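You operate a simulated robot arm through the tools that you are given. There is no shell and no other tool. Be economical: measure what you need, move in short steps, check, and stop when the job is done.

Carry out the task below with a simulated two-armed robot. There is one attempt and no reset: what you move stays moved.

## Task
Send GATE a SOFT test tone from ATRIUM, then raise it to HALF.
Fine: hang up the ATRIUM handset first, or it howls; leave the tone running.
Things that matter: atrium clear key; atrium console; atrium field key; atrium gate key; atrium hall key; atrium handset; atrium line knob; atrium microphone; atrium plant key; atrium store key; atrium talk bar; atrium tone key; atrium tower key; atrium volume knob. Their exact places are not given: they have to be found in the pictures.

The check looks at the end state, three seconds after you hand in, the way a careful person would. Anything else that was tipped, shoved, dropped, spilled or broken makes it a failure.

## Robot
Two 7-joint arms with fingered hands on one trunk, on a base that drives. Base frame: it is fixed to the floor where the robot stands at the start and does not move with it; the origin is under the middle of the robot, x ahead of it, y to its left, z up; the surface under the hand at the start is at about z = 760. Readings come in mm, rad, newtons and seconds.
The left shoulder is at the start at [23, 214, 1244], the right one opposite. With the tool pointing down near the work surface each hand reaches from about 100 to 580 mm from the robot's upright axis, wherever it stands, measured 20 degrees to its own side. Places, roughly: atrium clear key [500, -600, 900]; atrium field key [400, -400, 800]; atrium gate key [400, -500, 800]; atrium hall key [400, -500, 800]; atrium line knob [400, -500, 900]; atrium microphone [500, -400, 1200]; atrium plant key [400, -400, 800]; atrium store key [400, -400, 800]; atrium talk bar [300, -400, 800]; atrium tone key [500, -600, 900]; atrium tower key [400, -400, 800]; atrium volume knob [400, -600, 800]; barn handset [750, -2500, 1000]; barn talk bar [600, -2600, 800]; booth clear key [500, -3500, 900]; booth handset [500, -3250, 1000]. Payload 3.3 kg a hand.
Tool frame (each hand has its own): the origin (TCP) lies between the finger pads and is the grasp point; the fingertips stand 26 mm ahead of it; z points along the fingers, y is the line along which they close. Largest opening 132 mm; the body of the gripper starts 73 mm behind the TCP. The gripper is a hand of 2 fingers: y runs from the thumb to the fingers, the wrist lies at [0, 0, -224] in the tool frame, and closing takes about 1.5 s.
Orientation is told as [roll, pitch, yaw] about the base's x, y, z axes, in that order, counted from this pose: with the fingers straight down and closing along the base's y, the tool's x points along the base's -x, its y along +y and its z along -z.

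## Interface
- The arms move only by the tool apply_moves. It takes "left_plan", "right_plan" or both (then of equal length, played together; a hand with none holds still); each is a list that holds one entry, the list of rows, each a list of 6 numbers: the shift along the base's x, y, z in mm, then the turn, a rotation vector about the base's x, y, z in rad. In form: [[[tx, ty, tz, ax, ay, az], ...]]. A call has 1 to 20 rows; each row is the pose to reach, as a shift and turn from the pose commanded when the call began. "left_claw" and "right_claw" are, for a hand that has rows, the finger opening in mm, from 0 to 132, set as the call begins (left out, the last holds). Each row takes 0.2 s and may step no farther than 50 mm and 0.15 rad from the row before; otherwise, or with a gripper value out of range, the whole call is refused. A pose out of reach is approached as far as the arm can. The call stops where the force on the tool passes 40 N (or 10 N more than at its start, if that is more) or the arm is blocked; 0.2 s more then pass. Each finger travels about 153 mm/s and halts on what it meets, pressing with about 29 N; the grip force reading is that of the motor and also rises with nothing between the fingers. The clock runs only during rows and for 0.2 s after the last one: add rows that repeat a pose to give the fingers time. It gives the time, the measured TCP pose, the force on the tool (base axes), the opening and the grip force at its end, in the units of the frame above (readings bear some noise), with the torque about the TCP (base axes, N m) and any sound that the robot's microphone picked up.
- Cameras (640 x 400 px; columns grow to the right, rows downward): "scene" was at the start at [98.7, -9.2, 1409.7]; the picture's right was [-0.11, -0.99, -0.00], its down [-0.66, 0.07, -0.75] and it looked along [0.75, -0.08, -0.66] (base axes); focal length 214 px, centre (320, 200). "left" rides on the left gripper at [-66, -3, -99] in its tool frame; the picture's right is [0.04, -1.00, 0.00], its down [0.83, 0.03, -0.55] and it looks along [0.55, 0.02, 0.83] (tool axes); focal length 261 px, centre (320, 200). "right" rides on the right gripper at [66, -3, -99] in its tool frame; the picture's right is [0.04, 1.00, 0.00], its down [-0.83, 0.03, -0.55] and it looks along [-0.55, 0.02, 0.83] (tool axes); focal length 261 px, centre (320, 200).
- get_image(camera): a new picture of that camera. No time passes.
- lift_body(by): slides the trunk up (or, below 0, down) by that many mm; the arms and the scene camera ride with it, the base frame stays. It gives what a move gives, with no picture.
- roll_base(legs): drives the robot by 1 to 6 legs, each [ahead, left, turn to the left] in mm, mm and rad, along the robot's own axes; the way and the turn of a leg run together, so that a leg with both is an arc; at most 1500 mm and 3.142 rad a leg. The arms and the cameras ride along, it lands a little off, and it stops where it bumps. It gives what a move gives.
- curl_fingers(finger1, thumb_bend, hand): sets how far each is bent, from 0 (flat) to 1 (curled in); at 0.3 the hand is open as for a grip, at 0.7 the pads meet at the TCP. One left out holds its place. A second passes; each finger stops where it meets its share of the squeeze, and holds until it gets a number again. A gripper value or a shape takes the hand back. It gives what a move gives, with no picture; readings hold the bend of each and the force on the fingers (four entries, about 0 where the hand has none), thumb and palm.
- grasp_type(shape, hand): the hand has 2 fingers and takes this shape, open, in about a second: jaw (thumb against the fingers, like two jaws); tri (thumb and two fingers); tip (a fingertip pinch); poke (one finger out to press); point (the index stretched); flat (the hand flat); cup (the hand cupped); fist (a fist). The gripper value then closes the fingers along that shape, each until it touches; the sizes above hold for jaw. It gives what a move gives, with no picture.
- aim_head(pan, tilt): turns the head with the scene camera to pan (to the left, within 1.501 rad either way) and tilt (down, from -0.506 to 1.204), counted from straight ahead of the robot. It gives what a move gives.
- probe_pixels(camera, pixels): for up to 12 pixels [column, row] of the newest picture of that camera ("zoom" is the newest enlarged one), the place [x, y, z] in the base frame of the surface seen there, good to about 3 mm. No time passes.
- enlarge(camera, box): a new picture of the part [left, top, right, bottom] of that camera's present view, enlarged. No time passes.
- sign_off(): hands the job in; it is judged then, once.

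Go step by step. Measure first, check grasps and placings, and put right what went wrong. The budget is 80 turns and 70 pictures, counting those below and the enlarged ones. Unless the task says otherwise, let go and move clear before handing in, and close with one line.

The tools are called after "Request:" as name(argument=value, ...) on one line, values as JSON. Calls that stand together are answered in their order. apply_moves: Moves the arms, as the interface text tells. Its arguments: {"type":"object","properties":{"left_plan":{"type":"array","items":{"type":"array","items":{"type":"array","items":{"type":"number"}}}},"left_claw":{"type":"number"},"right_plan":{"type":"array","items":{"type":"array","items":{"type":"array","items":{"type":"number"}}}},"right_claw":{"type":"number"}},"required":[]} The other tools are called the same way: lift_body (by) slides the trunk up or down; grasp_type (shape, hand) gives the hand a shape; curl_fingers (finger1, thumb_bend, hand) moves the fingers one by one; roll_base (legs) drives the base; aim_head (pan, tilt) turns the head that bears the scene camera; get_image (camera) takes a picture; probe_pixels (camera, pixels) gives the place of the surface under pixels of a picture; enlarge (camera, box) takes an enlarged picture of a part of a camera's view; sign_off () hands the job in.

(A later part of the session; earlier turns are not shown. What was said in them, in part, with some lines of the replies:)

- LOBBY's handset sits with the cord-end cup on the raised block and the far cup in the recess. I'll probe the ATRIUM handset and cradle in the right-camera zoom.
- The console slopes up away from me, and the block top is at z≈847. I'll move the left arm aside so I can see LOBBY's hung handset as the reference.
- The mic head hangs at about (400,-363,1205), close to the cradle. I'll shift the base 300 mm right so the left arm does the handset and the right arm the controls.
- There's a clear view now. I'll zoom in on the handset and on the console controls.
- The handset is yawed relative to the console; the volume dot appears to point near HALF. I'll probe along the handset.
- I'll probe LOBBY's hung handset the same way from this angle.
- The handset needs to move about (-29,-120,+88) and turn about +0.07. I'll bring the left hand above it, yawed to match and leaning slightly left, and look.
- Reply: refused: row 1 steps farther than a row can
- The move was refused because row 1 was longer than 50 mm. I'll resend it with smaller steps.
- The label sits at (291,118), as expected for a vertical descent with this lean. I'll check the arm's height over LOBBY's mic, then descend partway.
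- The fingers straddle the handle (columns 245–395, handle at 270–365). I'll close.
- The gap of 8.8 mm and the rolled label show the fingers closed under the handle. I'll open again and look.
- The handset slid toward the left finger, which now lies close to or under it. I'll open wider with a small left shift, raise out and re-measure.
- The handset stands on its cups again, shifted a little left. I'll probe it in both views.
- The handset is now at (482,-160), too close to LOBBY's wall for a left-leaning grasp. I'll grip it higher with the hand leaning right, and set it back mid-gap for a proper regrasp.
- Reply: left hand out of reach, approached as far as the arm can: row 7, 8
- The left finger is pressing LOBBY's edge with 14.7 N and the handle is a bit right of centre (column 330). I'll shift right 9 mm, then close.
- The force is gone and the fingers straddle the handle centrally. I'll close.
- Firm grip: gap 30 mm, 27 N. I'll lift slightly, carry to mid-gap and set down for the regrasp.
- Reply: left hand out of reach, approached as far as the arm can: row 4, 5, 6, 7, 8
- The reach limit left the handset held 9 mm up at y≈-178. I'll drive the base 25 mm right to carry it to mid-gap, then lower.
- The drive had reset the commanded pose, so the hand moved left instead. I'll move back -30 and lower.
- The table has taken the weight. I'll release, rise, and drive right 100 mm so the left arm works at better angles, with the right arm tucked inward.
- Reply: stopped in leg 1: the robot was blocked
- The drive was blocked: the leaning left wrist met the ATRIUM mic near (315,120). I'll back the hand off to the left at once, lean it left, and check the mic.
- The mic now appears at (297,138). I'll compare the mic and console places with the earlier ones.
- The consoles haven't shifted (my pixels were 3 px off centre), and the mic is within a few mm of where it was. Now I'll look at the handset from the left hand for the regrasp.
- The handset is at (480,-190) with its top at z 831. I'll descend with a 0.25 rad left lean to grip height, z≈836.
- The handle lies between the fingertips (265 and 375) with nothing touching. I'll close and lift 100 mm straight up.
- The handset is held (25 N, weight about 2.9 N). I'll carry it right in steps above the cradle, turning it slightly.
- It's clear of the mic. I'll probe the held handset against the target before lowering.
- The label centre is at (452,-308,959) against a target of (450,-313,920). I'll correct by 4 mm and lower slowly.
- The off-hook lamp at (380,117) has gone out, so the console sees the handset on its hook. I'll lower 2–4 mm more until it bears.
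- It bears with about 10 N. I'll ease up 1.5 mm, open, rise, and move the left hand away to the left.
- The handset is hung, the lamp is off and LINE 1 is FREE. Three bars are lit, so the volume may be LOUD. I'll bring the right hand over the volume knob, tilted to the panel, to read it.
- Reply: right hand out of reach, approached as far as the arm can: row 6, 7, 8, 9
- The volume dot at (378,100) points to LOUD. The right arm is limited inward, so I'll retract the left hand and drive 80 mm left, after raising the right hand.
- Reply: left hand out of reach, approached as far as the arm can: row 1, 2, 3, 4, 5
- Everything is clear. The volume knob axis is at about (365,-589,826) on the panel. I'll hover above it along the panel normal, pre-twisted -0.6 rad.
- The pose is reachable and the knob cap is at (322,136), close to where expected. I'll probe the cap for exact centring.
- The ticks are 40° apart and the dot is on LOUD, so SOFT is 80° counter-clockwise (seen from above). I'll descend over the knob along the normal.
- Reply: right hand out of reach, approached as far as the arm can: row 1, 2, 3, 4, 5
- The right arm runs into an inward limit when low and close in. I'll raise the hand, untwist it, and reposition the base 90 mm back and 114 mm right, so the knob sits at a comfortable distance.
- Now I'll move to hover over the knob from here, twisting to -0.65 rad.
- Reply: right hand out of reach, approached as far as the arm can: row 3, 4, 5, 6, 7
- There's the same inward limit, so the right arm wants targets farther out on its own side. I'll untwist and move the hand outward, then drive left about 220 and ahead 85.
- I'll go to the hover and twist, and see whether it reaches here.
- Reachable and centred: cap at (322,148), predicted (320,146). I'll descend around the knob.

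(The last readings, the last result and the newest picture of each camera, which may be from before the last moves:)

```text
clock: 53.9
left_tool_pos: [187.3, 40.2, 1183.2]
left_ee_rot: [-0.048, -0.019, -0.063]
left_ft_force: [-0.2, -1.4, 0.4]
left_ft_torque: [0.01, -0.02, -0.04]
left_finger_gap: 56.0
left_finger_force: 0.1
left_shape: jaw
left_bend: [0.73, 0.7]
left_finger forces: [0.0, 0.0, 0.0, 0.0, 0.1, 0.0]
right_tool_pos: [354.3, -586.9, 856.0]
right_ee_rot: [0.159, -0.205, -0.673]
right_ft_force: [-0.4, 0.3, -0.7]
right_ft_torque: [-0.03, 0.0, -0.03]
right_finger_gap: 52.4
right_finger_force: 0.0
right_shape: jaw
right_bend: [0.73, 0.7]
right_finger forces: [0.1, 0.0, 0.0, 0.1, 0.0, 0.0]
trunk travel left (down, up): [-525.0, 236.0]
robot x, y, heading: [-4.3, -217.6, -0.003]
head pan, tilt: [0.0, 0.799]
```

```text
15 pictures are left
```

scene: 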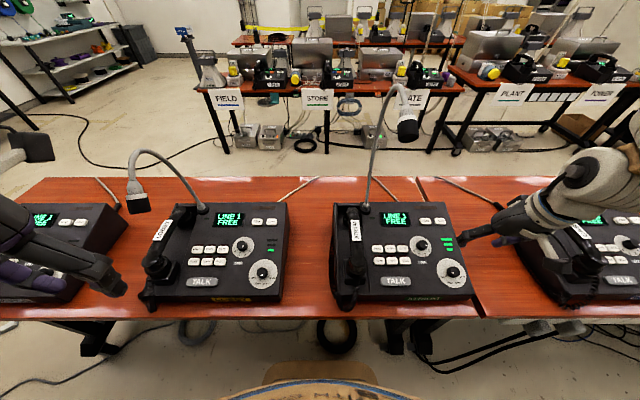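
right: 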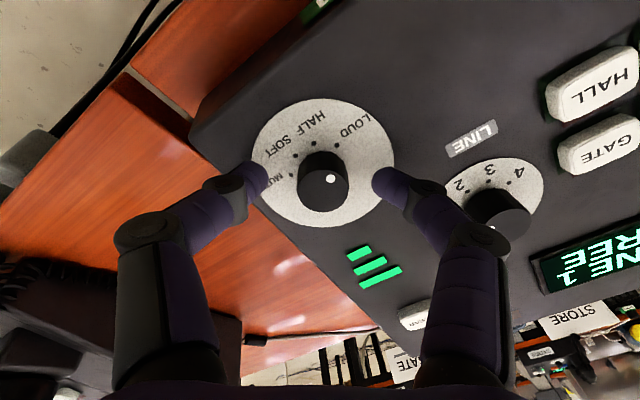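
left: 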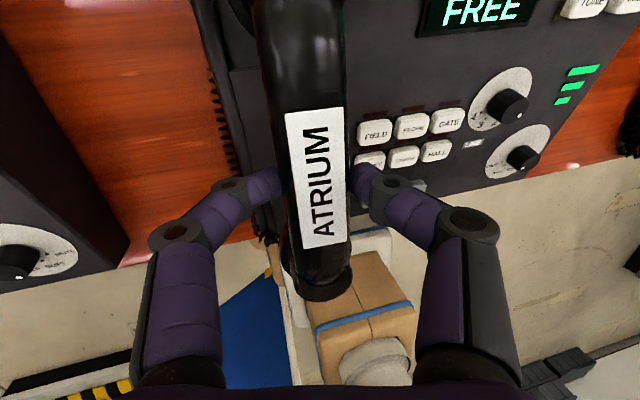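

The fingers flank the cap well. I'll close, then turn 1.40 rad counter-clockwise about the panel normal.

Request:
apply_moves(right_plan=[[[0, 0, 0, 0, 0, 0], [0, 0, 0, 0, 0, 0], [0, 0, 0, 0, 0, 0], [0, 0, 0, 0, 0, 0], [0, 0, 0, 0, 0, 0], [0, 0, 0, -0.036, 0, 0.1352], [0, 0, 0, -0.072, 0, 0.2705], [0, 0, 0, -0.108, 0, 0.4057], [0, 0, 0, -0.144, 0, 0.541], [0, 0, 0, -0.18, 0, 0.676], [0, 0, 0, -0.216, 0, 0.8115], [0, 0, 0, -0.252, 0, 0.9467], [0, 0, 0, -0.288, 0, 1.082], [0, 0, 0, -0.324, 0, 1.217], [0, 0, 0, -0.36, 0, 1.3525], [0, 0, 0, -0.36, 0, 1.3525]]], right_claw=10)

Request:
get_image(camera="right")

```text
clock: 57.3
left_tool_pos: [187.9, 37.4, 1184.7]
left_ee_rot: [-0.049, -0.019, -0.066]
left_ft_force: [-0.5, 0.4, 0.3]
left_ft_torque: [0.0, 0.01, 0.0]
left_finger_gap: 55.4
left_finger_force: 0.0
left_shape: jaw
left_bend: [0.73, 0.7]
left_finger forces: [0.0, 0.0, 0.1, 0.0, 0.0, 0.1]
right_tool_pos: [353.9, -589.0, 855.3]
right_ee_rot: [-0.181, -0.188, 0.764]
right_ft_force: [-2.5, -18.2, 4.6]
right_ft_torque: [-0.36, -0.05, -0.2]
right_finger_gap: 17.3
right_finger_force: 29.5
right_shape: jaw
right_bend: [0.72, 0.7]
right_finger forces: [24.4, 0.1, 0.0, 0.0, 37.4, 0.1]
trunk travel left (down, up): [-525.0, 236.0]
robot x, y, heading: [-2.3, -218.1, -0.005]
head pan, tilt: [0.0, 0.799]
```

```text
14 pictures are left
```

right: 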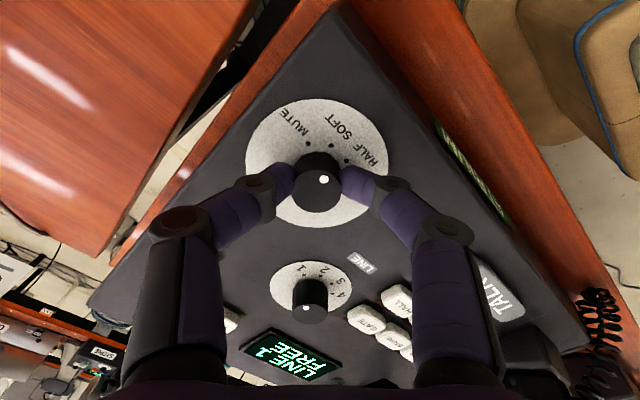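

The knob turned and the dot at (324,180) faces the SOFT tick at (332,145). I'll open and lift along the normal to check.

Request:
apply_moves(right_plan=[[[0, 0, 0, 0, 0, 0], [0, 0, 0, 0, 0, 0], [0, 0, 0, 0, 0, 0], [-4, 0, 15, 0, 0, 0], [-10, 0, 40, 0, 0, 0], [-16, 0, 60, 0.036, 0, -0.135], [-20, 0, 80, 0.072, 0, -0.27], [-20, 0, 80, 0.108, 0, -0.405]]], right_claw=52)

Request:
enlarge(camera="right", box=[220, 60, 420, 260])

```text
clock: 59.1
left_tool_pos: [187.2, 40.8, 1184.6]
left_ee_rot: [-0.049, -0.014, -0.065]
left_ft_force: [0.4, -0.4, -0.4]
left_ft_torque: [0.02, 0.0, 0.04]
left_finger_gap: 55.8
left_finger_force: 0.0
left_shape: jaw
left_bend: [0.73, 0.7]
left_finger forces: [0.0, 0.1, 0.1, 0.1, 0.0, 0.0]
right_tool_pos: [334.7, -586.0, 935.9]
right_ee_rot: [-0.084, -0.247, 0.336]
right_ft_force: [0.0, 0.7, -0.7]
right_ft_torque: [0.03, 0.0, -0.03]
right_finger_gap: 51.4
right_finger_force: 0.0
right_shape: jaw
right_bend: [0.73, 0.7]
right_finger forces: [0.0, 0.0, 0.1, 0.1, 0.0, 0.0]
trunk travel left (down, up): [-525.0, 236.0]
robot x, y, heading: [-1.4, -218.5, -0.004]
head pan, tilt: [0.0, 0.799]
```

```text
2.00 times, centred on (320, 160) of right
```

zoom: 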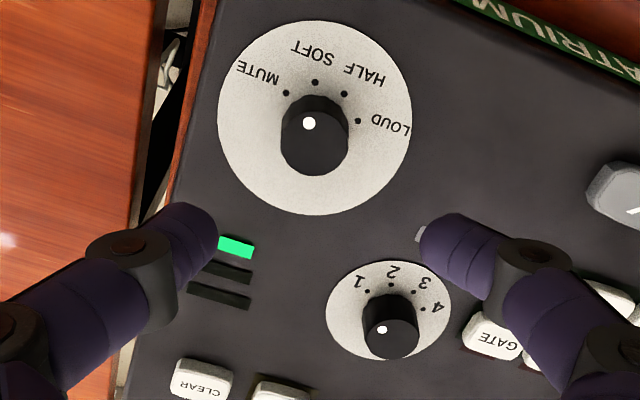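

One bar is lit and the dot sits at SOFT. Next is GATE: I'll close the fingers and hover over the key at (428,-464,853).

Request:
apply_moves(right_plan=[[[10, 15, 0, 0.03, 0, -0.11], [22, 35, 0, 0.06, 0, -0.22], [36, 58, 0, 0.089, 0, -0.335], [50, 80, -5, 0.089, 0, -0.335], [64, 102, -10, 0.089, 0, -0.335], [76, 122, -15, 0.089, 0, -0.335], [76, 122, -15, 0.089, 0, -0.335]]], right_claw=0)

Request:
get_image(camera="right")

```text
clock: 60.7
left_tool_pos: [188.3, 41.8, 1184.8]
left_ee_rot: [-0.051, -0.017, -0.066]
left_ft_force: [-1.0, 0.2, 0.3]
left_ft_torque: [-0.01, 0.02, 0.0]
left_finger_gap: 55.9
left_finger_force: 0.1
left_shape: jaw
left_bend: [0.73, 0.7]
left_finger forces: [0.0, 0.0, 0.0, 0.0, 0.1, 0.0]
right_tool_pos: [399.8, -484.5, 932.7]
right_ee_rot: [0.003, -0.259, -0.022]
right_ft_force: [-0.8, 0.5, -0.4]
right_ft_torque: [0.0, -0.01, -0.01]
right_finger_gap: 0.3
right_finger_force: 28.3
right_shape: jaw
right_bend: [0.63, 0.7]
right_finger forces: [0.0, 0.1, 0.0, 0.0, 0.0, 0.1]
right hand out of reach, approached as far as the arm can: row 5, 6, 7
trunk travel left (down, up): [-525.0, 236.0]
robot x, y, heading: [-2.0, -214.3, -0.004]
head pan, tilt: [0.0, 0.799]
```

```text
12 pictures are left
```

right: 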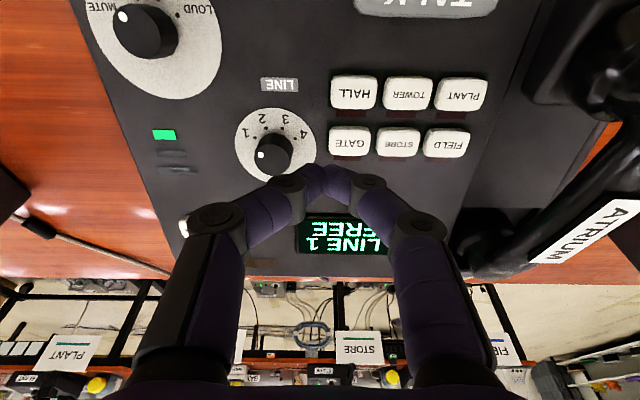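

The inward limit stops me 20 mm short. I'll move the hand right, drive 70 mm left, then return over GATE.

Request:
apply_moves(right_plan=[[[-8, -35, 10, 0, 0, 0], [-16, -70, 10, 0, 0, 0], [-16, -80, 10, 0, 0, 0]]])

Request:
roll_base(legs=[[0, 72, 0]])

```text
clock: 61.5
left_tool_pos: [187.9, 40.7, 1184.2]
left_ee_rot: [-0.048, -0.016, -0.067]
left_ft_force: [0.3, 0.2, -0.1]
left_ft_torque: [0.02, -0.05, 0.0]
left_finger_gap: 55.9
left_finger_force: 0.1
left_shape: jaw
left_bend: [0.73, 0.7]
left_finger forces: [0.0, 0.0, 0.0, 0.1, 0.0, 0.0]
right_tool_pos: [382.4, -566.0, 944.3]
right_ee_rot: [0.005, -0.261, -0.02]
right_ft_force: [-0.2, -0.2, -0.3]
right_ft_torque: [0.0, 0.0, 0.01]
right_finger_gap: 0.0
right_finger_force: 28.5
right_shape: jaw
right_bend: [0.63, 0.7]
right_finger forces: [0.0, 0.1, 0.0, 0.1, 0.1, 0.0]
trunk travel left (down, up): [-525.0, 236.0]
robot x, y, heading: [-4.4, -218.9, -0.003]
head pan, tilt: [0.0, 0.799]
```

```text
clock: 62.5
left_tool_pos: [187.3, 115.1, 1183.7]
left_ee_rot: [-0.051, -0.016, -0.064]
left_ft_force: [-0.3, 0.0, 0.1]
left_ft_torque: [-0.04, -0.04, -0.02]
left_finger_gap: 55.6
left_finger_force: 0.0
left_shape: jaw
left_bend: [0.73, 0.7]
left_finger forces: [0.1, 0.0, 0.0, 0.0, 0.0, 0.1]
right_tool_pos: [383.3, -492.3, 944.8]
right_ee_rot: [0.002, -0.261, -0.021]
right_ft_force: [-0.1, 0.1, -0.3]
right_ft_torque: [0.01, 0.0, 0.0]
right_finger_gap: 0.0
right_finger_force: 28.7
right_shape: jaw
right_bend: [0.63, 0.7]
right_finger forces: [0.1, 0.1, 0.1, 0.0, 0.0, 0.1]
trunk travel left (down, up): [-525.0, 236.0]
robot x, y, heading: [-3.2, -138.2, -0.001]
head pan, tilt: [0.0, 0.799]
```

I'll move to hover about 28 mm above GATE.

Request:
apply_moves(right_plan=[[[10, 9, -10, 0, 0, 0], [20, 18, -20, 0, 0, 0], [31, 27, -40, 0, 0, 0.02], [31, 27, -40, 0, 0, 0.02]]])

Request:
get_image(camera="right")

```text
clock: 63.5
left_tool_pos: [188.4, 113.9, 1184.3]
left_ee_rot: [-0.048, -0.017, -0.064]
left_ft_force: [-0.2, 1.0, -0.4]
left_ft_torque: [0.01, -0.01, 0.03]
left_finger_gap: 55.8
left_finger_force: 0.0
left_shape: jaw
left_bend: [0.73, 0.7]
left_finger forces: [0.0, 0.0, 0.0, 0.0, 0.1, 0.0]
right_tool_pos: [415.0, -467.2, 901.8]
right_ee_rot: [0.003, -0.259, 0.0]
right_ft_force: [0.9, 0.8, -0.4]
right_ft_torque: [-0.03, -0.01, 0.02]
right_finger_gap: 0.0
right_finger_force: 29.5
right_shape: jaw
right_bend: [0.63, 0.7]
right_finger forces: [0.1, 0.0, 0.0, 0.1, 0.0, 0.0]
trunk travel left (down, up): [-525.0, 236.0]
robot x, y, heading: [-0.3, -145.1, -0.002]
head pan, tilt: [0.0, 0.799]
```

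```text
11 pictures are left
```

right: 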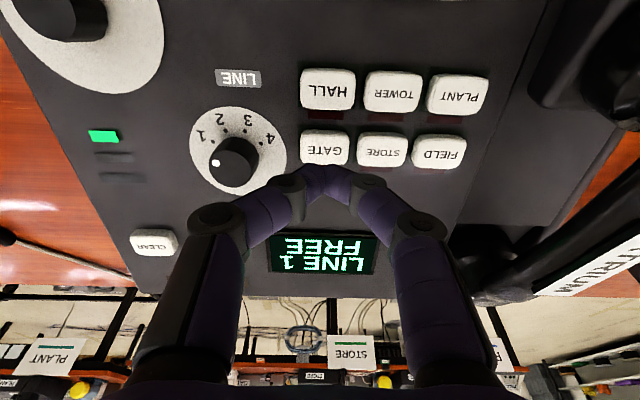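

GATE is at (324,148) under the fingertips. I'll press along the normal in small steps, then withdraw.

Request:
apply_moves(right_plan=[[[2, 2, -12, 0, 0, 0], [3.5, 2, -20, 0, 0, 0], [4.5, 2, -25, 0, 0, 0], [5.2, 2, -28, 0, 0, 0], [5.2, 2, -28, 0, 0, 0]]])

```text
clock: 64.7
left_tool_pos: [188.1, 114.3, 1184.0]
left_ee_rot: [-0.051, -0.018, -0.065]
left_ft_force: [0.6, 0.4, 0.0]
left_ft_torque: [0.0, 0.04, -0.03]
left_finger_gap: 55.9
left_finger_force: 0.0
left_shape: jaw
left_bend: [0.73, 0.7]
left_finger forces: [0.0, 0.0, 0.1, 0.0, 0.1, 0.1]
right_tool_pos: [416.2, -466.5, 882.6]
right_ee_rot: [0.006, -0.26, -0.002]
right_ft_force: [0.1, -0.3, -0.2]
right_ft_torque: [-0.01, 0.0, -0.01]
right_finger_gap: 0.1
right_finger_force: 29.1
right_shape: jaw
right_bend: [0.63, 0.7]
right_finger forces: [0.1, 0.1, 0.0, 0.0, 0.0, 0.0]
right hand out of reach, approached as far as the arm can: row 2, 3, 4, 5
trunk travel left (down, up): [-525.0, 236.0]
robot x, y, heading: [-4.2, -143.2, -0.005]
head pan, tilt: [0.0, 0.799]
```

The arm stops about 5 mm short of the key, so I'll use the trunk to press it gently from here.

Request:
lift_body(by=-7)

```text
clock: 65.2
left_tool_pos: [187.6, 113.4, 1178.2]
left_ee_rot: [-0.05, -0.018, -0.065]
left_ft_force: [0.1, 0.0, -0.9]
left_ft_torque: [-0.04, 0.01, 0.01]
left_finger_gap: 55.8
left_finger_force: 0.1
left_shape: jaw
left_bend: [0.73, 0.7]
left_finger forces: [0.0, 0.1, 0.0, 0.1, 0.0, 0.0]
right_tool_pos: [415.7, -469.0, 876.9]
right_ee_rot: [0.004, -0.261, -0.001]
right_ft_force: [-0.1, 0.5, 0.9]
right_ft_torque: [-0.01, 0.02, 0.01]
right_finger_gap: 0.0
right_finger_force: 28.5
right_shape: jaw
right_bend: [0.63, 0.7]
right_finger forces: [0.1, 0.0, 0.0, 0.0, 0.1, 0.1]
trunk travel left (down, up): [-518.0, 243.0]
robot x, y, heading: [-4.6, -142.6, 0.002]
head pan, tilt: [0.0, 0.799]
```

Request:
lift_body(by=-4)

Request:
get_image(camera="right")

```text
clock: 65.8
left_tool_pos: [187.1, 112.4, 1173.3]
left_ee_rot: [-0.051, -0.016, -0.064]
left_ft_force: [-0.8, -0.2, 0.2]
left_ft_torque: [0.01, 0.02, -0.03]
left_finger_gap: 55.9
left_finger_force: 0.0
left_shape: jaw
left_bend: [0.73, 0.7]
left_finger forces: [0.0, 0.0, 0.0, 0.1, 0.1, 0.1]
right_tool_pos: [414.8, -469.2, 872.7]
right_ee_rot: [0.004, -0.26, -0.002]
right_ft_force: [1.0, 0.4, 0.4]
right_ft_torque: [0.0, -0.02, -0.02]
right_finger_gap: 0.2
right_finger_force: 29.4
right_shape: jaw
right_bend: [0.63, 0.7]
right_finger forces: [0.0, 0.0, 0.0, 0.1, 0.0, 0.0]
trunk travel left (down, up): [-514.0, 247.0]
robot x, y, heading: [-0.3, -143.2, -0.008]
head pan, tilt: [0.0, 0.799]
```

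```text
10 pictures are left
```

right: 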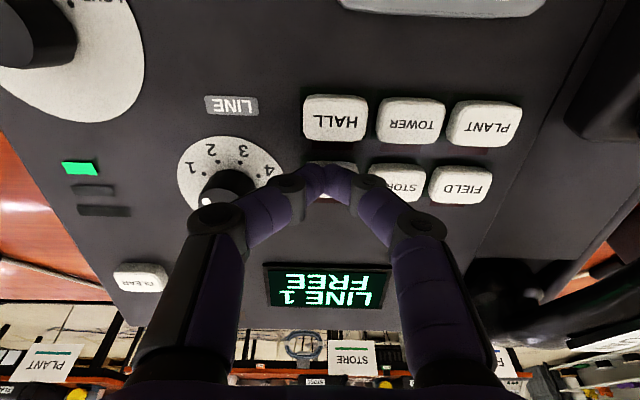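

The fingers are over GATE but still just above it, and about 5 mm right. I'll correct and press in small steps.

Request:
apply_moves(right_plan=[[[1, 5, 0, 0, 0, 0], [2, 5, -4, 0, 0, 0], [3, 5, -7, 0, 0, 0], [4, 5, -10, 0, 0, 0], [4, 5, -12, 0, 0, 0]]])

```text
clock: 67.0
left_tool_pos: [188.2, 114.2, 1172.8]
left_ee_rot: [-0.051, -0.016, -0.066]
left_ft_force: [-0.2, 0.3, -0.1]
left_ft_torque: [-0.01, 0.01, -0.02]
left_finger_gap: 55.9
left_finger_force: 0.1
left_shape: jaw
left_bend: [0.73, 0.7]
left_finger forces: [0.0, 0.0, 0.1, 0.0, 0.1, 0.0]
right_tool_pos: [415.4, -469.1, 870.1]
right_ee_rot: [0.005, -0.26, -0.002]
right_ft_force: [0.2, 0.3, 2.0]
right_ft_torque: [0.05, -0.02, 0.03]
right_finger_gap: 0.0
right_finger_force: 29.1
right_shape: jaw
right_bend: [0.63, 0.7]
right_finger forces: [0.0, 0.0, 0.0, 0.1, 0.0, 0.1]
right hand out of reach, approached as far as the arm can: row 2, 3, 4, 5
trunk travel left (down, up): [-514.0, 247.0]
robot x, y, heading: [-2.6, -142.5, -0.006]
head pan, tilt: [0.0, 0.799]
heard: click
```

A click was heard. I'll raise the trunk 20 mm and look at the console from the head camera.

Request:
lift_body(by=20)

Request:
enlarge(camera="right", box=[60, 40, 500, 315])

```text
clock: 67.7
left_tool_pos: [188.4, 113.8, 1193.2]
left_ee_rot: [-0.049, -0.016, -0.064]
left_ft_force: [-0.3, -0.6, -0.1]
left_ft_torque: [0.04, 0.04, -0.02]
left_finger_gap: 55.8
left_finger_force: 0.0
left_shape: jaw
left_bend: [0.73, 0.7]
left_finger forces: [0.0, 0.1, 0.0, 0.0, 0.1, 0.0]
right_tool_pos: [414.6, -468.4, 891.3]
right_ee_rot: [0.005, -0.262, -0.001]
right_ft_force: [0.3, -0.6, 1.1]
right_ft_torque: [-0.01, 0.01, -0.01]
right_finger_gap: 0.3
right_finger_force: 29.2
right_shape: jaw
right_bend: [0.63, 0.7]
right_finger forces: [0.1, 0.0, 0.0, 0.0, 0.0, 0.0]
trunk travel left (down, up): [-534.0, 227.0]
robot x, y, heading: [-2.6, -142.0, -0.005]
head pan, tilt: [0.0, 0.799]
```

```text
1.45 times, centred on (280, 178) of right
```

zoom: 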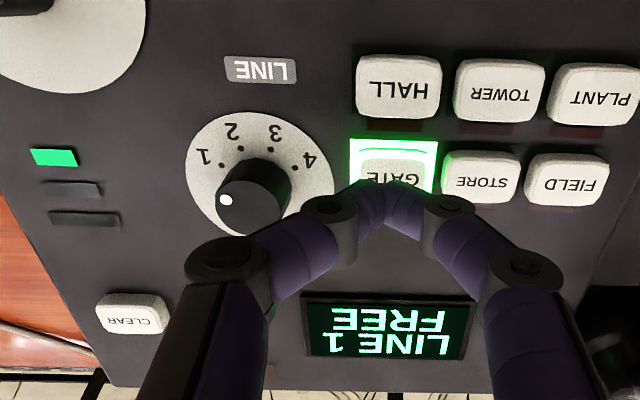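

GATE is lit, with LINE 1 FREE and one bar. Next is TONE: I'll raise the hand, drive right about 125 mm, and hover over TONE.

Request:
apply_moves(right_plan=[[[0, 0, 25, 0, 0, 0], [-5, -10, 50, 0, 0, 0], [-5, -10, 65, 0, 0, 0]]])

Request:
roll_base(legs=[[0, -125, 0]])

Request:
apply_moves(right_plan=[[[20, 12, 0, 0, 0, 0], [40, 25, 0, 0, 0, 0], [60, 38, -5, 0, 0, 0], [80, 50, -10, 0, 0, 0], [88, 55, -15, 0, 0, 0], [88, 55, -20, 0, 0, 0]]])

Request:
get_image(camera="right")

```text
clock: 68.5
left_tool_pos: [188.0, 114.3, 1193.2]
left_ee_rot: [-0.052, -0.014, -0.065]
left_ft_force: [0.2, -0.7, -0.6]
left_ft_torque: [0.02, -0.01, 0.0]
left_finger_gap: 55.6
left_finger_force: 0.0
left_shape: jaw
left_bend: [0.73, 0.7]
left_finger forces: [0.1, 0.0, 0.0, 0.1, 0.0, 0.1]
right_tool_pos: [410.0, -479.8, 957.2]
right_ee_rot: [0.007, -0.261, -0.002]
right_ft_force: [0.1, -1.0, 1.3]
right_ft_torque: [0.0, -0.01, -0.04]
right_finger_gap: 0.0
right_finger_force: 28.9
right_shape: jaw
right_bend: [0.63, 0.7]
right_finger forces: [0.0, 0.1, 0.1, 0.1, 0.0, 0.0]
trunk travel left (down, up): [-534.0, 227.0]
robot x, y, heading: [-4.2, -143.3, -0.008]
head pan, tilt: [0.0, 0.799]
```

```text
clock: 69.7
left_tool_pos: [186.5, -13.1, 1194.5]
left_ee_rot: [-0.049, -0.017, -0.06]
left_ft_force: [0.3, -0.3, 0.5]
left_ft_torque: [0.01, 0.0, -0.01]
left_finger_gap: 55.9
left_finger_force: 0.1
left_shape: jaw
left_bend: [0.73, 0.7]
left_finger forces: [0.0, 0.1, 0.0, 0.0, 0.0, 0.1]
right_tool_pos: [410.0, -604.8, 955.5]
right_ee_rot: [0.007, -0.263, 0.001]
right_ft_force: [0.0, -0.7, -1.1]
right_ft_torque: [0.04, -0.03, 0.0]
right_finger_gap: 0.0
right_finger_force: 29.3
right_shape: jaw
right_bend: [0.63, 0.7]
right_finger forces: [0.0, 0.0, 0.0, 0.0, 0.0, 0.0]
trunk travel left (down, up): [-534.0, 227.0]
robot x, y, heading: [-7.0, -267.9, 0.002]
head pan, tilt: [0.0, 0.799]
```

```text
clock: 71.1
left_tool_pos: [185.6, -12.3, 1192.8]
left_ee_rot: [-0.049, -0.017, -0.062]
left_ft_force: [0.9, 0.2, -0.4]
left_ft_torque: [0.0, -0.03, -0.03]
left_finger_gap: 55.8
left_finger_force: 0.0
left_shape: jaw
left_bend: [0.73, 0.7]
left_finger forces: [0.0, 0.0, 0.0, 0.1, 0.1, 0.0]
right_tool_pos: [470.8, -570.9, 957.1]
right_ee_rot: [0.006, -0.265, 0.001]
right_ft_force: [-0.3, 0.0, -0.1]
right_ft_torque: [-0.02, 0.0, 0.0]
right_finger_gap: 0.0
right_finger_force: 28.9
right_shape: jaw
right_bend: [0.63, 0.7]
right_finger forces: [0.0, 0.0, 0.1, 0.0, 0.0, 0.1]
right hand out of reach, approached as far as the arm can: row 3, 4, 5, 6
trunk travel left (down, up): [-534.0, 227.0]
robot x, y, heading: [-3.4, -269.2, -0.003]
head pan, tilt: [0.0, 0.799]
```

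```text
8 pictures are left
```

right: 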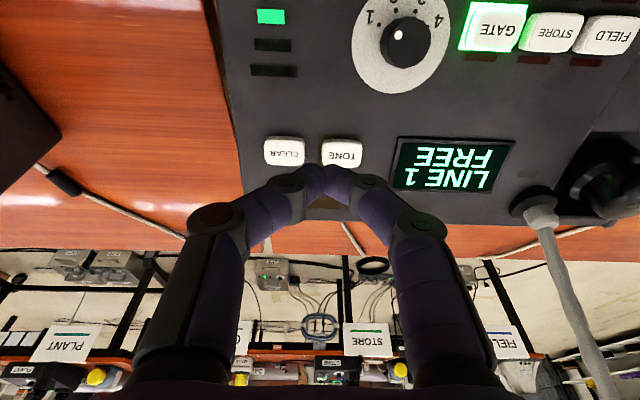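

The inward limit again. Turning the robot left about 0.4 rad puts TONE well onto the right arm's side, so I'll retract the hand, drive and turn.

Request:
apply_moves(right_plan=[[[-35, -10, 15, 0, 0, 0], [-70, -20, 30, 0, 0, 0], [-105, -30, 43, 0, 0, 0], [-140, -40, 43, 0, 0, 0], [-174, -48, 43, 0, 0, 0]]])

Request:
roll_base(legs=[[-32, -91, 0], [0, 0, 0.4]])

```text
clock: 72.3
left_tool_pos: [185.7, -11.8, 1194.7]
left_ee_rot: [-0.048, -0.019, -0.06]
left_ft_force: [-0.2, -0.2, 0.1]
left_ft_torque: [0.01, -0.02, 0.01]
left_finger_gap: 55.8
left_finger_force: 0.1
left_shape: jaw
left_bend: [0.73, 0.7]
left_finger forces: [0.0, 0.0, 0.1, 0.0, 0.0, 0.0]
right_tool_pos: [293.4, -618.4, 1001.0]
right_ee_rot: [0.007, -0.263, 0.002]
right_ft_force: [-0.1, 0.6, -0.1]
right_ft_torque: [-0.01, -0.01, 0.04]
right_finger_gap: 0.1
right_finger_force: 29.5
right_shape: jaw
right_bend: [0.63, 0.7]
right_finger forces: [0.0, 0.0, 0.0, 0.1, 0.0, 0.0]
trunk travel left (down, up): [-534.0, 227.0]
robot x, y, heading: [-5.7, -271.6, -0.004]
head pan, tilt: [0.0, 0.799]
```

```text
clock: 74.7
left_tool_pos: [37.8, -49.1, 1192.8]
left_ee_rot: [-0.051, -0.016, 0.34]
left_ft_force: [0.1, -0.7, 0.9]
left_ft_torque: [0.02, 0.01, 0.0]
left_finger_gap: 55.7
left_finger_force: 0.0
left_shape: jaw
left_bend: [0.73, 0.7]
left_finger forces: [0.1, 0.0, 0.0, 0.1, 0.0, 0.0]
right_tool_pos: [376.3, -566.6, 1001.1]
right_ee_rot: [0.007, -0.26, 0.402]
right_ft_force: [0.2, 0.3, -0.1]
right_ft_torque: [-0.01, -0.01, -0.01]
right_finger_gap: 0.1
right_finger_force: 28.4
right_shape: jaw
right_bend: [0.63, 0.7]
right_finger forces: [0.1, 0.1, 0.0, 0.0, 0.1, 0.1]
trunk travel left (down, up): [-534.0, 227.0]
robot x, y, heading: [-35.2, -359.6, 0.4]
head pan, tilt: [0.0, 0.799]
```

The base is placed. I'll move to hover about 30 mm above TONE.

Request:
apply_moves(right_plan=[[[30, 3, -10, 0, 0, 0], [60, 6, -25, 0, 0, 0], [95, 10, -45, 0, 0, 0], [126, 14, -65, 0, 0, 0], [126, 14, -80, 0, 0, 0], [126, 14, -80, 0, 0, 0]]])

Request:
get_image(camera="right")

```text
clock: 76.0
left_tool_pos: [40.2, -49.1, 1192.9]
left_ee_rot: [-0.049, -0.017, 0.338]
left_ft_force: [-0.1, 0.6, -1.5]
left_ft_torque: [0.01, 0.0, -0.01]
left_finger_gap: 55.9
left_finger_force: 0.0
left_shape: jaw
left_bend: [0.73, 0.7]
left_finger forces: [0.1, 0.0, 0.0, 0.0, 0.0, 0.1]
right_tool_pos: [502.9, -552.9, 921.4]
right_ee_rot: [0.008, -0.262, 0.404]
right_ft_force: [-0.7, 0.9, 0.9]
right_ft_torque: [0.02, -0.03, -0.01]
right_finger_gap: 0.1
right_finger_force: 29.3
right_shape: jaw
right_bend: [0.63, 0.7]
right_finger forces: [0.0, 0.0, 0.1, 0.0, 0.0, 0.0]
trunk travel left (down, up): [-534.0, 227.0]
robot x, y, heading: [-40.1, -364.3, 0.401]
head pan, tilt: [0.0, 0.799]
```

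```text
7 pictures are left
```

right: 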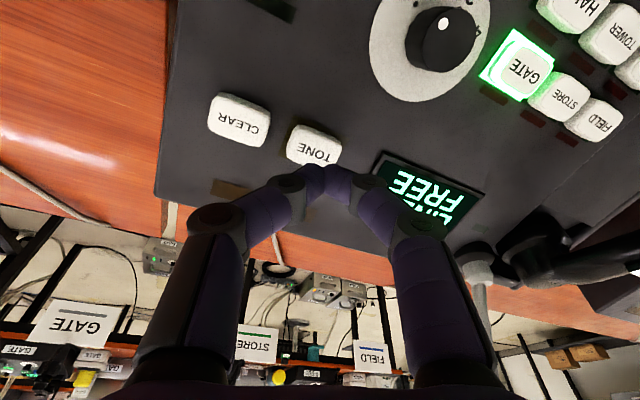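

TONE is at (315,146), slightly off the tip line. I'll probe its centre.

Request:
probe_pixels(camera="right", pixels=[[315, 146], [295, 138], [333, 153], [318, 133], [310, 160]])

```text
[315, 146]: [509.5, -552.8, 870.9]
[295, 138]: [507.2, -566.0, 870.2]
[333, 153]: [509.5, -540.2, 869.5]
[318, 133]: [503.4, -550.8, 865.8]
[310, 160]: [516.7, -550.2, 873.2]
```

Key centre is (511,-552,872). I'll press in small steps.

Request:
apply_moves(right_plan=[[[2, 0, -15, 0, 0, 0], [3.5, 0, -27, 0, 0, 0], [4, 0, -31, 0, 0, 0], [4.3, 0, -33, 0, 0, 0], [4.6, 0, -35, 0, 0, 0]]])

```text
clock: 77.2
left_tool_pos: [34.5, -49.9, 1194.2]
left_ee_rot: [-0.051, -0.02, 0.341]
left_ft_force: [0.3, 0.2, -0.2]
left_ft_torque: [-0.01, 0.01, 0.04]
left_finger_gap: 55.6
left_finger_force: 0.1
left_shape: jaw
left_bend: [0.73, 0.7]
left_finger forces: [0.1, 0.0, 0.0, 0.1, 0.0, 0.0]
right_tool_pos: [504.9, -552.1, 889.6]
right_ee_rot: [0.002, -0.271, 0.402]
right_ft_force: [-2.7, -8.7, 38.0]
right_ft_torque: [-0.24, -0.04, -0.01]
right_finger_gap: 0.0
right_finger_force: 28.9
right_shape: jaw
right_bend: [0.64, 0.7]
right_finger forces: [0.0, 0.0, 0.1, 0.1, 0.0, 0.1]
trunk travel left (down, up): [-534.0, 227.0]
robot x, y, heading: [-36.5, -357.9, 0.401]
head pan, tilt: [0.0, 0.799]
heard: click
```

Click heard, with 38 N on the key. I'll withdraw upward and check the display.

Request:
apply_moves(right_plan=[[[-2, 0, 12, 0, 0, 0], [-5, 0, 30, 0, 0, 0], [-15, -5, 55, 0, 0, 0], [-40, -8, 75, 0, 0, 0], [-75, -12, 90, 0, 0, 0], [-110, -15, 95, 0, 0, 0]]])

Request:
get_image(camera="right")

```text
clock: 78.7
left_tool_pos: [38.0, -49.1, 1193.0]
left_ee_rot: [-0.05, -0.016, 0.339]
left_ft_force: [0.7, 0.5, 0.5]
left_ft_torque: [0.01, 0.01, 0.01]
left_finger_gap: 55.8
left_finger_force: 0.0
left_shape: jaw
left_bend: [0.73, 0.7]
left_finger forces: [0.0, 0.1, 0.0, 0.0, 0.0, 0.0]
right_tool_pos: [395.2, -567.4, 980.0]
right_ee_rot: [0.004, -0.263, 0.403]
right_ft_force: [-0.9, -0.1, -1.2]
right_ft_torque: [0.04, -0.01, 0.0]
right_finger_gap: 0.2
right_finger_force: 29.2
right_shape: jaw
right_bend: [0.64, 0.7]
right_finger forces: [0.0, 0.0, 0.1, 0.0, 0.1, 0.1]
trunk travel left (down, up): [-534.0, 227.0]
robot x, y, heading: [-37.5, -361.6, 0.397]
head pan, tilt: [0.0, 0.799]
```

```text
6 pictures are left
```

right: 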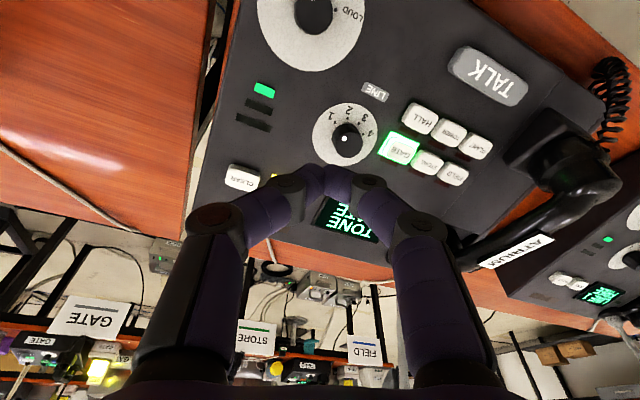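

The display reads TONE GATE, TONE is lit and the GATE station lamp is on. Now I'll bring the open hand back over the volume knob, aligned to the panel normal.

Request:
apply_moves(right_plan=[[[-12, -5, 0, -0.03, -0.006, 0.02], [-25, -10, 0, -0.06, -0.012, 0.04], [-40, -15, -15, -0.095, -0.019, 0.06], [-55, -20, -35, -0.1285, -0.0257, 0.083], [-55, -20, -60, -0.1285, -0.0257, 0.083], [-55, -20, -74, -0.1285, -0.0257, 0.083], [-55, -20, -74, -0.1285, -0.0257, 0.083]]], right_claw=52)

Request:
get_image(camera="right")

```text
clock: 80.2
left_tool_pos: [39.4, -49.5, 1193.9]
left_ee_rot: [-0.049, -0.015, 0.338]
left_ft_force: [0.3, 0.1, 0.5]
left_ft_torque: [-0.02, 0.01, 0.02]
left_finger_gap: 56.2
left_finger_force: 0.1
left_shape: jaw
left_bend: [0.73, 0.7]
left_finger forces: [0.0, 0.1, 0.0, 0.0, 0.0, 0.0]
right_tool_pos: [340.4, -586.2, 907.1]
right_ee_rot: [-0.123, -0.228, 0.518]
right_ft_force: [-0.3, 0.3, 0.0]
right_ft_torque: [-0.01, -0.01, -0.03]
right_finger_gap: 51.8
right_finger_force: 0.1
right_shape: jaw
right_bend: [0.73, 0.7]
right_finger forces: [0.0, 0.1, 0.1, 0.0, 0.0, 0.0]
right hand out of reach, approached as far as the arm can: row 3, 4, 5
trunk travel left (down, up): [-534.0, 227.0]
robot x, y, heading: [-36.6, -361.7, 0.402]
head pan, tilt: [0.0, 0.799]
```

```text
5 pictures are left
```

right: 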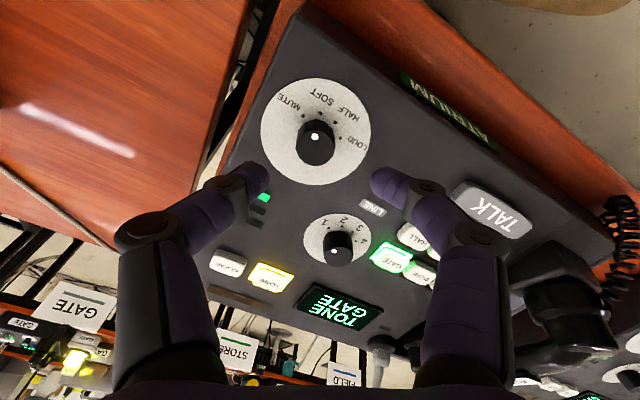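

Centred again (cap at (318,145)). I'll descend around the knob.

Request:
apply_moves(right_plan=[[[4, -1, -15, 0, 0, 0], [8, -1, -30, 0, 0, 0], [12, -1, -44, 0, 0, 0], [14, -1, -51, 0, 0, 0], [14, -1, -51, 0, 0, 0]]], right_claw=52)

```text
clock: 81.5
left_tool_pos: [39.4, -49.0, 1193.7]
left_ee_rot: [-0.047, -0.015, 0.34]
left_ft_force: [0.2, -0.7, -0.4]
left_ft_torque: [0.01, -0.04, 0.01]
left_finger_gap: 55.7
left_finger_force: 0.0
left_shape: jaw
left_bend: [0.73, 0.7]
left_finger forces: [0.0, 0.1, 0.1, 0.0, 0.0, 0.0]
right_tool_pos: [357.4, -590.3, 858.5]
right_ee_rot: [-0.121, -0.228, 0.517]
right_ft_force: [-0.7, -0.2, -0.5]
right_ft_torque: [0.01, 0.0, -0.01]
right_finger_gap: 51.5
right_finger_force: 0.0
right_shape: jaw
right_bend: [0.73, 0.7]
right_finger forces: [0.0, 0.0, 0.0, 0.0, 0.1, 0.0]
right hand out of reach, approached as far as the arm can: row 4, 5
trunk travel left (down, up): [-534.0, 227.0]
robot x, y, heading: [-33.8, -359.1, 0.398]
head pan, tilt: [0.0, 0.799]
```

The arm ends 3 mm short, near its inner limit. I'll rise, back the robot up 80 mm for a comfortable reach, and come back.

Request:
apply_moves(right_plan=[[[-4, 1, 15, 0, 0, 0], [-8, 2, 30, 0, 0, 0], [-14, 3, 50, 0, 0, 0], [-20, 4, 75, 0, 0, 0]]])

Request:
roll_base(legs=[[-80, 0, 0]])

```text
clock: 82.5
left_tool_pos: [39.9, -50.1, 1194.6]
left_ee_rot: [-0.051, -0.017, 0.338]
left_ft_force: [-0.2, -0.2, -0.2]
left_ft_torque: [0.04, 0.01, -0.01]
left_finger_gap: 55.7
left_finger_force: 0.0
left_shape: jaw
left_bend: [0.73, 0.7]
left_finger forces: [0.1, 0.0, 0.0, 0.1, 0.1, 0.0]
right_tool_pos: [351.9, -585.3, 927.2]
right_ee_rot: [-0.124, -0.227, 0.518]
right_ft_force: [0.3, 0.5, -0.6]
right_ft_torque: [0.0, -0.01, 0.0]
right_finger_gap: 51.5
right_finger_force: 0.0
right_shape: jaw
right_bend: [0.73, 0.7]
right_finger forces: [0.1, 0.0, 0.0, 0.0, 0.0, 0.0]
right hand out of reach, approached as far as the arm can: row 4
trunk travel left (down, up): [-534.0, 227.0]
robot x, y, heading: [-35.2, -359.6, 0.406]
head pan, tilt: [0.0, 0.799]
```

```text
clock: 83.5
left_tool_pos: [-35.8, -80.9, 1193.7]
left_ee_rot: [-0.05, -0.016, 0.34]
left_ft_force: [-0.7, -0.4, 0.0]
left_ft_torque: [-0.01, -0.06, -0.03]
left_finger_gap: 55.6
left_finger_force: 0.0
left_shape: jaw
left_bend: [0.73, 0.7]
left_finger forces: [0.0, 0.1, 0.0, 0.0, 0.0, 0.1]
right_tool_pos: [277.3, -615.5, 926.8]
right_ee_rot: [-0.124, -0.228, 0.518]
right_ft_force: [0.3, 0.2, 0.2]
right_ft_torque: [0.04, -0.02, -0.02]
right_finger_gap: 51.8
right_finger_force: 0.0
right_shape: jaw
right_bend: [0.73, 0.7]
right_finger forces: [0.1, 0.1, 0.1, 0.0, 0.0, 0.0]
trunk travel left (down, up): [-534.0, 227.0]
robot x, y, heading: [-112.7, -392.2, 0.4]
head pan, tilt: [0.0, 0.799]
```

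Request:
apply_moves(right_plan=[[[20, 10, 0, 0, 0, 0], [40, 20, 0, 0, 0, 0], [59, 28, -5, 0, 0, 0], [63, 28.5, -22, 0, 0, 0], [63, 28.5, -22, 0, 0, 0]]])

```text
clock: 84.7
left_tool_pos: [-36.1, -80.6, 1193.2]
left_ee_rot: [-0.049, -0.016, 0.341]
left_ft_force: [0.1, -0.9, 0.3]
left_ft_torque: [-0.04, 0.0, -0.01]
left_finger_gap: 55.6
left_finger_force: 0.1
left_shape: jaw
left_bend: [0.73, 0.7]
left_finger forces: [0.0, 0.0, 0.0, 0.0, 0.0, 0.0]
right_tool_pos: [339.9, -587.1, 904.6]
right_ee_rot: [-0.124, -0.227, 0.518]
right_ft_force: [-0.4, 0.2, 0.5]
right_ft_torque: [-0.05, 0.01, 0.03]
right_finger_gap: 51.6
right_finger_force: 0.0
right_shape: jaw
right_bend: [0.73, 0.7]
right_finger forces: [0.0, 0.0, 0.0, 0.1, 0.0, 0.0]
trunk travel left (down, up): [-534.0, 227.0]
robot x, y, heading: [-111.4, -389.2, 0.401]
head pan, tilt: [0.0, 0.799]
```

It reaches now. I'll descend to the knob.

Request:
apply_moves(right_plan=[[[4, 0, -15, 0, 0, 0], [8, 0, -30, 0, 0, 0], [12, 0, -43, 0, 0, 0], [14, 0, -49, 0, 0, 0], [14, 0, -49, 0, 0, 0]]], right_claw=52)

```text
clock: 85.9
left_tool_pos: [-35.1, -79.6, 1195.0]
left_ee_rot: [-0.05, -0.017, 0.341]
left_ft_force: [-1.0, -0.1, 0.8]
left_ft_torque: [0.0, 0.02, -0.01]
left_finger_gap: 56.0
left_finger_force: 0.0
left_shape: jaw
left_bend: [0.73, 0.7]
left_finger forces: [0.0, 0.0, 0.1, 0.1, 0.0, 0.1]
right_tool_pos: [355.7, -590.1, 862.3]
right_ee_rot: [-0.121, -0.226, 0.518]
right_ft_force: [-0.4, 0.1, -0.3]
right_ft_torque: [0.0, 0.02, -0.02]
right_finger_gap: 51.6
right_finger_force: 0.1
right_shape: jaw
right_bend: [0.73, 0.7]
right_finger forces: [0.0, 0.1, 0.0, 0.0, 0.1, 0.1]
right hand out of reach, approached as far as the arm can: row 4, 5
trunk travel left (down, up): [-534.0, 227.0]
robot x, y, heading: [-108.4, -389.1, 0.402]
head pan, tilt: [0.0, 0.799]
```

It's slightly short in z again. Lowering the trunk 70 mm should relieve this, so I'll rise, lower the trunk, then re-descend.

Request:
apply_moves(right_plan=[[[-4, 3, 15, 0, 0, 0], [-8, 3, 30, 0, 0, 0], [-14, 3, 60, 0, 0, 0], [-22, 3, 90, 0, 0, 0], [-28, 3, 110, 0, 0, 0]]])

Request:
lift_body(by=-70)

```text
clock: 87.1
left_tool_pos: [-36.3, -80.9, 1193.7]
left_ee_rot: [-0.049, -0.016, 0.341]
left_ft_force: [0.3, -0.5, -0.2]
left_ft_torque: [-0.01, 0.01, -0.01]
left_finger_gap: 55.5
left_finger_force: 0.1
left_shape: jaw
left_bend: [0.73, 0.7]
left_finger forces: [0.0, 0.1, 0.0, 0.1, 0.0, 0.0]
right_tool_pos: [324.8, -588.2, 973.6]
right_ee_rot: [-0.124, -0.228, 0.518]
right_ft_force: [0.0, 0.1, -0.7]
right_ft_torque: [-0.01, 0.04, -0.02]
right_finger_gap: 51.6
right_finger_force: 0.1
right_shape: jaw
right_bend: [0.73, 0.7]
right_finger forces: [0.0, 0.2, 0.0, 0.1, 0.0, 0.0]
trunk travel left (down, up): [-534.0, 227.0]
robot x, y, heading: [-107.8, -386.5, 0.396]
head pan, tilt: [0.0, 0.799]
```

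```text
clock: 88.2
left_tool_pos: [-34.6, -79.9, 1124.7]
left_ee_rot: [-0.052, -0.014, 0.344]
left_ft_force: [0.5, 0.2, -0.3]
left_ft_torque: [-0.02, 0.01, 0.04]
left_finger_gap: 55.7
left_finger_force: 0.0
left_shape: jaw
left_bend: [0.73, 0.7]
left_finger forces: [0.0, 0.1, 0.0, 0.0, 0.0, 0.1]
right_tool_pos: [325.8, -588.2, 901.5]
right_ee_rot: [-0.123, -0.226, 0.518]
right_ft_force: [0.5, 0.5, 0.2]
right_ft_torque: [0.0, 0.0, 0.0]
right_finger_gap: 51.4
right_finger_force: 0.2
right_shape: jaw
right_bend: [0.73, 0.7]
right_finger forces: [0.0, 0.1, 0.0, 0.0, 0.1, 0.0]
trunk travel left (down, up): [-464.0, 297.0]
robot x, y, heading: [-111.1, -387.2, 0.402]
head pan, tilt: [0.0, 0.799]
```

Request:
apply_moves(right_plan=[[[8, 1, 3, 0, 0, 0], [16, 1, 1, 0, 0, 0], [20, 1, -15, 0, 0, 0], [24, 1, -30, 0, 0, 0], [27, 1, -40, 0, 0, 0], [28.5, 1, -45.5, 0, 0, 0], [28.5, 1, -45.5, 0, 0, 0]]], right_claw=52)

Request:
get_image(camera="right")

```text
clock: 89.8
left_tool_pos: [-35.5, -80.3, 1125.2]
left_ee_rot: [-0.052, -0.013, 0.343]
left_ft_force: [-0.4, -0.5, -0.3]
left_ft_torque: [0.0, 0.0, 0.01]
left_finger_gap: 56.1
left_finger_force: 0.0
left_shape: jaw
left_bend: [0.73, 0.7]
left_finger forces: [0.0, 0.0, 0.0, 0.0, 0.1, 0.0]
right_tool_pos: [355.2, -588.2, 855.1]
right_ee_rot: [-0.124, -0.228, 0.519]
right_ft_force: [-0.7, -0.5, -0.3]
right_ft_torque: [0.0, 0.0, 0.0]
right_finger_gap: 51.6
right_finger_force: 0.1
right_shape: jaw
right_bend: [0.73, 0.7]
right_finger forces: [0.0, 0.1, 0.1, 0.0, 0.0, 0.1]
trunk travel left (down, up): [-464.0, 297.0]
robot x, y, heading: [-108.9, -394.2, 0.4]
head pan, tilt: [0.0, 0.799]
```

```text
4 pictures are left
```

right: 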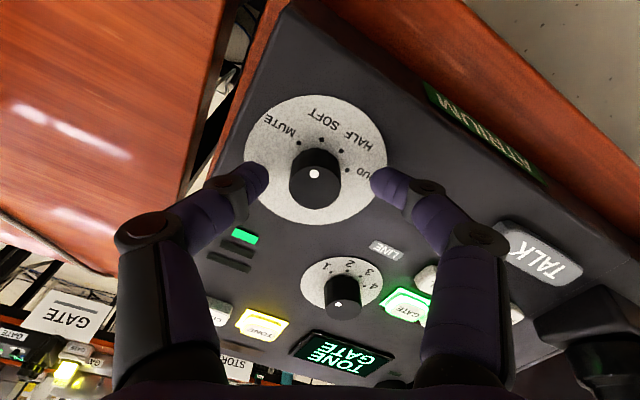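

In position and reaching. I'll close and turn 0.70 rad clockwise towards HALF.

Request:
apply_moves(right_plan=[[[0, 0, 0, 0, 0, 0], [0, 0, 0, 0, 0, 0], [0, 0, 0, 0, 0, 0], [0, 0, 0, 0, 0, 0], [0, 0, 0, 0, 0, 0], [0, 0, 0, 0.036, 0, -0.1352], [0, 0, 0, 0.072, 0, -0.2705], [0, 0, 0, 0.108, 0, -0.4057], [0, 0, 0, 0.144, 0, -0.541], [0, 0, 0, 0.18, 0, -0.676], [0, 0, 0, 0.18, 0, -0.676]]], right_claw=10)

Request:
enlarge(camera="right", box=[180, 60, 480, 360])

```text
clock: 92.2
left_tool_pos: [-33.9, -79.7, 1125.4]
left_ee_rot: [-0.053, -0.014, 0.345]
left_ft_force: [0.0, 0.6, -0.1]
left_ft_torque: [0.0, 0.03, 0.0]
left_finger_gap: 55.8
left_finger_force: 0.1
left_shape: jaw
left_bend: [0.73, 0.7]
left_finger forces: [0.0, 0.0, 0.0, 0.0, 0.1, 0.1]
right_tool_pos: [354.8, -586.4, 856.9]
right_ee_rot: [0.058, -0.254, -0.203]
right_ft_force: [-1.6, 2.2, -0.3]
right_ft_torque: [0.03, 0.08, 0.0]
right_finger_gap: 17.1
right_finger_force: 29.3
right_shape: jaw
right_bend: [0.72, 0.7]
right_finger forces: [27.1, 0.0, 0.1, 0.0, 26.9, 0.1]
trunk travel left (down, up): [-464.0, 297.0]
robot x, y, heading: [-107.9, -390.3, 0.402]
head pan, tilt: [0.0, 0.799]
```

```text
1.33 times, centred on (330, 210) of right
```

zoom: 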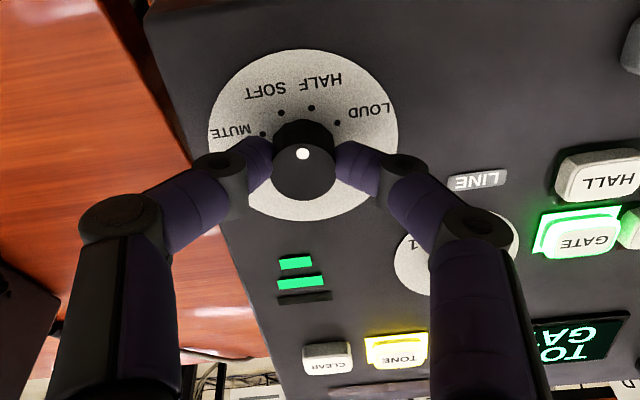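

Two bars are lit (HALF), but the dot sits about 17° short of the HALF tick. I'll turn a further 0.29 rad clockwise to centre it.

Request:
apply_moves(right_plan=[[[0, 0, 0, 0.037, 0, -0.14], [0, 0, 0, 0.0745, 0, -0.28], [0, 0, 0, 0.0745, 0, -0.28]]])

Request:
apply_moves(right_plan=[[[0, 0, 0, 0, 0, 0], [0, 0, 0, 0, 0, 0], [0, 0, 0, 0, 0, 0], [-4, 0, 15, 0, 0, 0], [-10, 0, 40, 0, 0, 0], [-18, 0, 70, 0, 0, 0], [-28, 0, 105, 0, 0, 0]]], right_claw=56)

Request:
enlarge(camera="right", box=[180, 60, 530, 300])

```text
clock: 93.0
left_tool_pos: [-34.7, -79.3, 1125.2]
left_ee_rot: [-0.053, -0.015, 0.344]
left_ft_force: [0.5, 0.9, -0.5]
left_ft_torque: [0.04, 0.03, -0.03]
left_finger_gap: 55.7
left_finger_force: 0.0
left_shape: jaw
left_bend: [0.73, 0.7]
left_finger forces: [0.0, 0.0, 0.1, 0.0, 0.0, 0.0]
right_tool_pos: [355.1, -586.3, 856.4]
right_ee_rot: [0.13, -0.229, -0.501]
right_ft_force: [1.0, 2.7, 0.4]
right_ft_torque: [0.05, 0.08, 0.04]
right_finger_gap: 16.8
right_finger_force: 28.9
right_shape: jaw
right_bend: [0.72, 0.7]
right_finger forces: [27.7, 0.0, 0.0, 0.0, 26.0, 0.1]
trunk travel left (down, up): [-464.0, 297.0]
robot x, y, heading: [-112.0, -392.8, 0.402]
head pan, tilt: [0.0, 0.799]
```

```text
clock: 94.6
left_tool_pos: [-36.0, -80.8, 1125.4]
left_ee_rot: [-0.056, -0.015, 0.344]
left_ft_force: [-0.7, 0.8, -0.1]
left_ft_torque: [-0.04, -0.01, 0.02]
left_finger_gap: 55.8
left_finger_force: 0.1
left_shape: jaw
left_bend: [0.73, 0.7]
left_finger forces: [0.0, 0.0, 0.1, 0.1, 0.0, 0.0]
right_tool_pos: [326.9, -586.7, 961.4]
right_ee_rot: [0.127, -0.227, -0.5]
right_ft_force: [-0.2, -0.5, 0.5]
right_ft_torque: [0.0, -0.01, -0.01]
right_finger_gap: 55.7
right_finger_force: 0.1
right_shape: jaw
right_bend: [0.73, 0.7]
right_finger forces: [0.1, 0.0, 0.0, 0.0, 0.0, 0.0]
trunk travel left (down, up): [-464.0, 297.0]
robot x, y, heading: [-112.0, -393.5, 0.398]
head pan, tilt: [0.0, 0.799]
```

```text
1.67 times, centred on (355, 180) of right
```

zoom: 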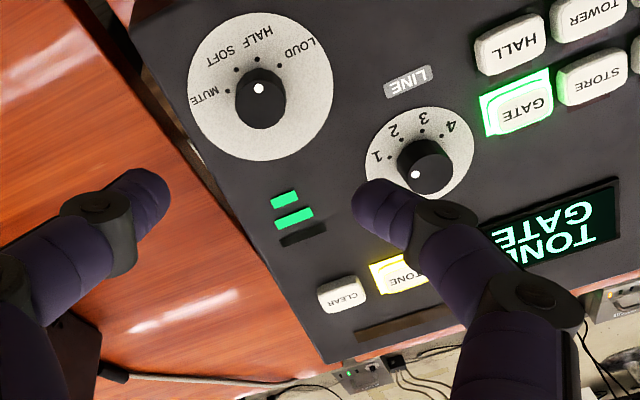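

The dot points at HALF, two bars are lit, and TONE and GATE are on. I'll move the right hand clear and take a last look at the scene.

Request:
apply_moves(right_plan=[[[-20, -15, 25, 0, 0, 0], [-40, -30, 50, 0, 0, 0], [-65, -45, 75, 0, 0, 0], [-90, -60, 95, 0, 0, 0]]])

Request:
aim_head(pan=-0.4, tilt=0.7)

Request:
get_image(camera="scene")

```text
clock: 95.6
left_tool_pos: [-36.8, -82.4, 1126.2]
left_ee_rot: [-0.052, -0.016, 0.344]
left_ft_force: [0.6, 0.2, -0.2]
left_ft_torque: [0.0, -0.02, 0.03]
left_finger_gap: 56.1
left_finger_force: 0.2
left_shape: jaw
left_bend: [0.73, 0.7]
left_finger forces: [0.1, 0.0, 0.0, 0.0, 0.1, 0.0]
right_tool_pos: [288.6, -641.2, 1071.9]
right_ee_rot: [0.129, -0.229, -0.499]
right_ft_force: [0.4, 0.2, 0.0]
right_ft_torque: [0.04, -0.02, 0.01]
right_finger_gap: 55.8
right_finger_force: 0.1
right_shape: jaw
right_bend: [0.73, 0.7]
right_finger forces: [0.0, 0.0, 0.1, 0.0, 0.0, 0.0]
right hand out of reach, approached as far as the arm can: row 2, 3, 4
trunk travel left (down, up): [-464.0, 297.0]
robot x, y, heading: [-111.3, -391.0, 0.405]
head pan, tilt: [0.0, 0.799]
```

```text
clock: 96.5
left_tool_pos: [-35.2, -80.4, 1125.2]
left_ee_rot: [-0.053, -0.014, 0.343]
left_ft_force: [-0.4, -0.3, 0.5]
left_ft_torque: [0.0, 0.0, -0.02]
left_finger_gap: 55.6
left_finger_force: 0.1
left_shape: jaw
left_bend: [0.73, 0.7]
left_finger forces: [0.0, 0.0, 0.1, 0.0, 0.1, 0.0]
right_tool_pos: [291.5, -639.6, 1070.5]
right_ee_rot: [0.128, -0.228, -0.498]
right_ft_force: [0.5, -1.5, 0.0]
right_ft_torque: [0.03, 0.0, 0.03]
right_finger_gap: 55.7
right_finger_force: 0.0
right_shape: jaw
right_bend: [0.73, 0.7]
right_finger forces: [0.0, 0.1, 0.0, 0.1, 0.0, 0.0]
trunk travel left (down, up): [-464.0, 297.0]
robot x, y, heading: [-110.6, -389.6, 0.396]
head pan, tilt: [-0.4, 0.7]
```

```text
1 pictures are left
```

scene: 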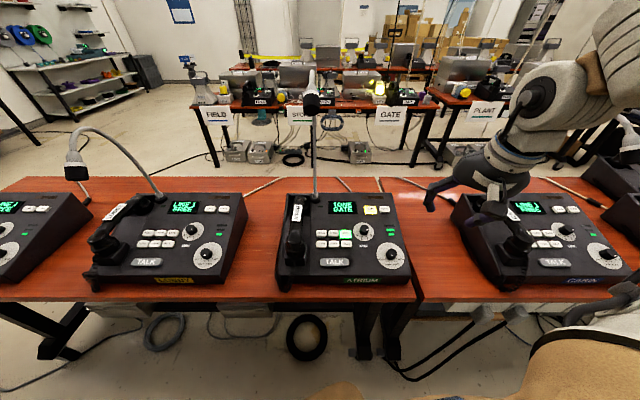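

The final picture shows the ATRIUM handset hung, TONE GATE on the display, TONE and GATE lit, and the GATE station lamp on. Both hands are clear, so I'm handing in.

Request:
sign_off()

```text
The job is handed in.
```

The ATRIUM handset is hung up, and GATE was sent a SOFT test tone that I then raised to HALF and left running. On the way I touched two things lightly. The left wrist met the ATRIUM microphone during a drive, and it read within a few mm of its old place afterwards. A finger also pressed the LOBBY console's edge at about 15 N, with no shift seen.
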